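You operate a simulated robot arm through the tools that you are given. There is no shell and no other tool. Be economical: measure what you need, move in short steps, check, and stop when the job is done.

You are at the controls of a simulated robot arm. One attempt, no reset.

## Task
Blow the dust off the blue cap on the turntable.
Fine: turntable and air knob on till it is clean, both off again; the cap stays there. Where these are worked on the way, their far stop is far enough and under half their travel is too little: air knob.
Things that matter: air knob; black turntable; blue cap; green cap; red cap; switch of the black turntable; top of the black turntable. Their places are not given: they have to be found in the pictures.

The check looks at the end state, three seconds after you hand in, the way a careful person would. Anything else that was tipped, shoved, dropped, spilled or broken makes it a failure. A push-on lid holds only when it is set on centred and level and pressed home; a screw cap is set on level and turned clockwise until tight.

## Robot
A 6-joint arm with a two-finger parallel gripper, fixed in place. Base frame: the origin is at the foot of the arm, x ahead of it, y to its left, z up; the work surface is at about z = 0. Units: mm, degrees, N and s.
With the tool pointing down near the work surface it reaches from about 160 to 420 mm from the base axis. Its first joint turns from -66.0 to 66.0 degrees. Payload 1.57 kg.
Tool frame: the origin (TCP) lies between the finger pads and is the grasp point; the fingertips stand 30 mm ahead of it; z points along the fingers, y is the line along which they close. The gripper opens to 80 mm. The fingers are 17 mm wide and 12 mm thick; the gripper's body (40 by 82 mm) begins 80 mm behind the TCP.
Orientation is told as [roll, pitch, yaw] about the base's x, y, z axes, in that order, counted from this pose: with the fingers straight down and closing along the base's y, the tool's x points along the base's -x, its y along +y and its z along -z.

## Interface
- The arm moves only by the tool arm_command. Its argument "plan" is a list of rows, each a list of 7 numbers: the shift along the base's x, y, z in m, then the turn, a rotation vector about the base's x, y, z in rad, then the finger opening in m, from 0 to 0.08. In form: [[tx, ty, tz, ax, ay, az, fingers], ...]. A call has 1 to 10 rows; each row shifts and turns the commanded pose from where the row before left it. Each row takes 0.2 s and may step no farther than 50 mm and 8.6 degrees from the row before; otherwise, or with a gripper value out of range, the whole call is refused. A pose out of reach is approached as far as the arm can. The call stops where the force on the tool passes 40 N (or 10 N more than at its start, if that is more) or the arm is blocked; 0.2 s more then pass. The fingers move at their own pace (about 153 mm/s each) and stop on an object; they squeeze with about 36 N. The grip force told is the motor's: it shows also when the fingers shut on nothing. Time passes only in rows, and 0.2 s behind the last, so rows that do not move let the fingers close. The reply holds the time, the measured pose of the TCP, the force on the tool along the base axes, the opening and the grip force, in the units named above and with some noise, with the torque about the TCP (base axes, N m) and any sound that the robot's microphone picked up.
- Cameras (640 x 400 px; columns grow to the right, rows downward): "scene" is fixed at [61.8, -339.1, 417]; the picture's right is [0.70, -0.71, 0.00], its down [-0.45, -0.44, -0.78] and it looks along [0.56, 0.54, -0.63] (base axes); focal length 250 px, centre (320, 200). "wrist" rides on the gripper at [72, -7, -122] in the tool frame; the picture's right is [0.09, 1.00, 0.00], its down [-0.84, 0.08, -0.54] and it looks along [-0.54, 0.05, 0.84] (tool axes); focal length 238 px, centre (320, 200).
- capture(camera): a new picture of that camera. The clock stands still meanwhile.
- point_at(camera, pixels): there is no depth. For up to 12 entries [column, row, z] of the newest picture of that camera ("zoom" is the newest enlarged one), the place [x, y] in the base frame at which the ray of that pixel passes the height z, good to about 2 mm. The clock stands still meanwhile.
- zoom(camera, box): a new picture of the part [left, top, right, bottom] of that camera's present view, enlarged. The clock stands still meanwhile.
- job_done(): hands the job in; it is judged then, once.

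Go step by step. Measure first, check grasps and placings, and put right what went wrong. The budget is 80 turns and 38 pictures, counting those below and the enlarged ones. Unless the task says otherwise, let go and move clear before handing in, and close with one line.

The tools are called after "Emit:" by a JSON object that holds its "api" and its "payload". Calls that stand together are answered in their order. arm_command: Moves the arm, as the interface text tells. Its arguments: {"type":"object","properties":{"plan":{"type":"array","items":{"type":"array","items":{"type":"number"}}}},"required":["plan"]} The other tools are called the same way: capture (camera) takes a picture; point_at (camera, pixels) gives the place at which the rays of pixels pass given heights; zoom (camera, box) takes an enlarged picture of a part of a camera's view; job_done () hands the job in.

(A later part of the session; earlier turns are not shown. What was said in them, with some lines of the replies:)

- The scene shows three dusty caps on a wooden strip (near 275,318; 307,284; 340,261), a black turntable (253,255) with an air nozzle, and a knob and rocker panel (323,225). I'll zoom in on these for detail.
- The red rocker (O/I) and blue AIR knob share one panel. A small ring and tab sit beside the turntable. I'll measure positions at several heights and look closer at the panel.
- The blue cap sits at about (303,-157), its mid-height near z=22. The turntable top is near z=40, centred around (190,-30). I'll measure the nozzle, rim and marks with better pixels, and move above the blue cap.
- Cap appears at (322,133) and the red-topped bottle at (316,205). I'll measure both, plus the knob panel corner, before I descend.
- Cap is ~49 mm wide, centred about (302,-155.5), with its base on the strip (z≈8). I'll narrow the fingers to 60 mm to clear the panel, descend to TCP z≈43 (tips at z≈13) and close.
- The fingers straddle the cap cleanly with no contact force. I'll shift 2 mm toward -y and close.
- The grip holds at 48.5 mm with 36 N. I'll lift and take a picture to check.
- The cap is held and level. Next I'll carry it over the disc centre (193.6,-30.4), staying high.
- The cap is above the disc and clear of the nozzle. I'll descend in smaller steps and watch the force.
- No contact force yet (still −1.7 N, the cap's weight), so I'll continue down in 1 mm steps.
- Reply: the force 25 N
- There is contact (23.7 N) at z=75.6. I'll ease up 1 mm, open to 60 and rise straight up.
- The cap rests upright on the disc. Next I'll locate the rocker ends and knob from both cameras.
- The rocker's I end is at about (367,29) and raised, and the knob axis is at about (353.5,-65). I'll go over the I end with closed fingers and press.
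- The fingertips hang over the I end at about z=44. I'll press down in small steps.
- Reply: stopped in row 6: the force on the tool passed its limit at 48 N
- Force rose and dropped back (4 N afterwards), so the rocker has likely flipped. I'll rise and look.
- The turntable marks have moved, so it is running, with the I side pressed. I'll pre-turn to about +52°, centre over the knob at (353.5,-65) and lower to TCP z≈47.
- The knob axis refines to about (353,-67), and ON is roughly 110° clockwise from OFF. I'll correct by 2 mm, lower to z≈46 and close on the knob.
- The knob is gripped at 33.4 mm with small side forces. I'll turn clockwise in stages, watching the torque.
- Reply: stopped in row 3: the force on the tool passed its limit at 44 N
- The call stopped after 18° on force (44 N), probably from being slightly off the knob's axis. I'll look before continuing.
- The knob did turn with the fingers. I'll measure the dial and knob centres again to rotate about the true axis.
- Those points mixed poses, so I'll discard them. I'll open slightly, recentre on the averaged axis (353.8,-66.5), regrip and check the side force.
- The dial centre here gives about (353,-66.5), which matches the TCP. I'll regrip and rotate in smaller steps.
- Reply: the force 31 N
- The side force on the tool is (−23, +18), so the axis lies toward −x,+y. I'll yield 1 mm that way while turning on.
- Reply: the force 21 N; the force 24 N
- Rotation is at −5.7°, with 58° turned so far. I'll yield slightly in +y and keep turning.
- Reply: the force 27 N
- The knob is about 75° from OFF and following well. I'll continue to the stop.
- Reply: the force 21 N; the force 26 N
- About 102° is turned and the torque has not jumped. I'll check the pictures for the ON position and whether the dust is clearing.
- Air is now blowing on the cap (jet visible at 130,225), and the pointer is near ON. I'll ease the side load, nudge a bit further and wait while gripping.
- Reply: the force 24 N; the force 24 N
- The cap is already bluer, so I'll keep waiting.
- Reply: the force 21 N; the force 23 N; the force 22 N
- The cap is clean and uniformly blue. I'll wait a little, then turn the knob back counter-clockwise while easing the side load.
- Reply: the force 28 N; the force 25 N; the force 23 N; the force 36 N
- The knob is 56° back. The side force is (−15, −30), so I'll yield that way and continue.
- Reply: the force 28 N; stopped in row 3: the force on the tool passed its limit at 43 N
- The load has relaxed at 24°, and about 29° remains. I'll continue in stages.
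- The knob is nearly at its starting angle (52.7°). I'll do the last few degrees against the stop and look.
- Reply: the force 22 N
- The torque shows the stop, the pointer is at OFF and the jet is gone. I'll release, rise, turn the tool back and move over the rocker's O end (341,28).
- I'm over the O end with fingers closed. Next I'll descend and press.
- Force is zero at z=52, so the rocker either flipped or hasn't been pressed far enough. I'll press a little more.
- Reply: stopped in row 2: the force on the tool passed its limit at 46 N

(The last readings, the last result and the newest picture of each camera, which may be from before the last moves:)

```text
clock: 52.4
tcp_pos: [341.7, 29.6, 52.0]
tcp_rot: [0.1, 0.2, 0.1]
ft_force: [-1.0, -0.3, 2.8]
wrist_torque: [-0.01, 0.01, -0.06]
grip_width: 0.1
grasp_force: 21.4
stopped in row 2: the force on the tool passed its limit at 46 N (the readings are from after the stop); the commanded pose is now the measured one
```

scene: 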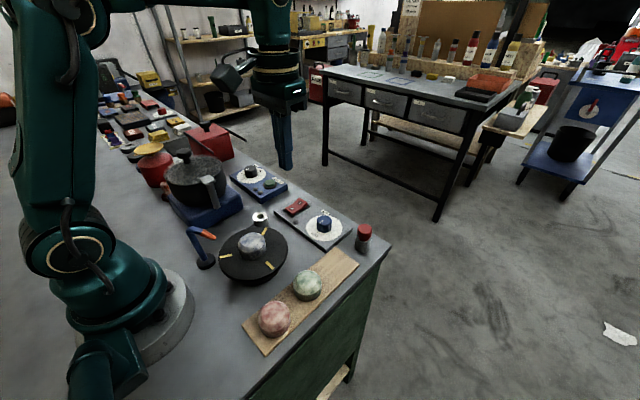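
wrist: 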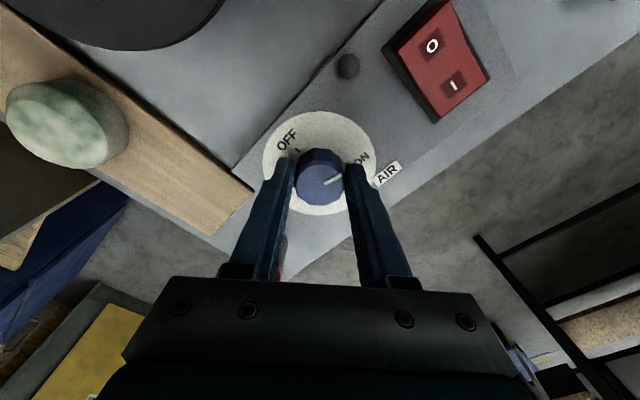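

The force spiked to 46 N, the same as when the first press flipped it. I'll rise clear and check the rocker and disc.

Emit:
{"api": "arm_command", "payload": {"plan": [[0, 0, 0.03, 0, 0, 0, 0], [0, 0, 0.04, 0, 0, 0, 0], [-0.01, 0, 0.04, 0, 0, 0, 0.02], [-0.02, 0, 0.03, 0, 0, 0, 0.04], [0, 0, 0, 0, 0, 0, 0.04]]}}

Emit:
{"api": "zoom", "payload": {"camera": "scene", "box": [190, 180, 370, 290]}}

Emit:
{"api": "arm_command", "payload": {"plan": [[0, 0, 0, 0, 0, 0, 0.04], [0, 0, 0, 0, 0, 0, 0.04], [0, 0, 0, 0, 0, 0, 0.04], [0, 0, 0, 0, 0, 0, 0.04]]}}

Emit:
{"api": "zoom", "payload": {"camera": "scene", "box": [190, 180, 370, 290]}}

```text
clock: 53.6
tcp_pos: [311.3, 27.7, 189.7]
tcp_rot: [0.0, 0.3, 0.3]
ft_force: [-0.2, 0.8, -0.1]
wrist_torque: [0.0, 0.0, -0.02]
grip_width: 39.8
grasp_force: 0.1
```

```text
3.56 times, centred on (280, 235) of scene
```

zoom: 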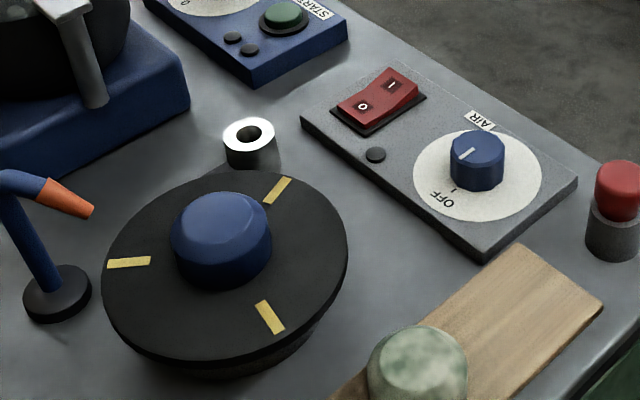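

```text
clock: 54.6
tcp_pos: [312.0, 28.7, 191.1]
tcp_rot: [0.1, 0.2, 0.2]
ft_force: [0.2, 0.7, -0.6]
wrist_torque: [-0.01, -0.03, 0.0]
grip_width: 40.0
grasp_force: 0.0
```

```text
3.56 times, centred on (280, 235) of scene
```

zoom: 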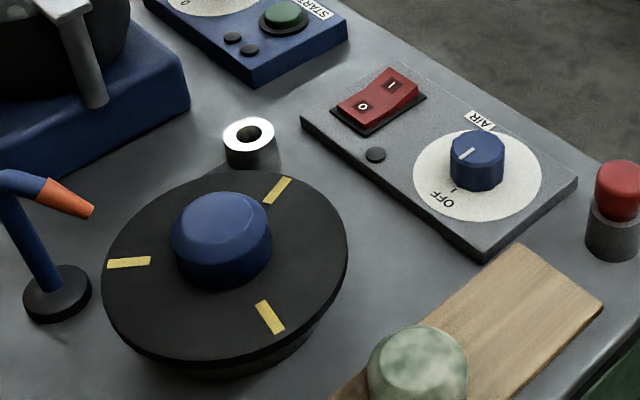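

The disc marks are in the same place one second apart, the rocker is on O, the knob is at OFF with no jet, and the clean blue cap sits on the disc. I'm handing in.

Emit:
{"api": "job_done", "payload": {}}

```text
The job is handed in.
```

The blue cap is clean and still on the turntable. The turntable and the air are both off again, and the job is handed in.
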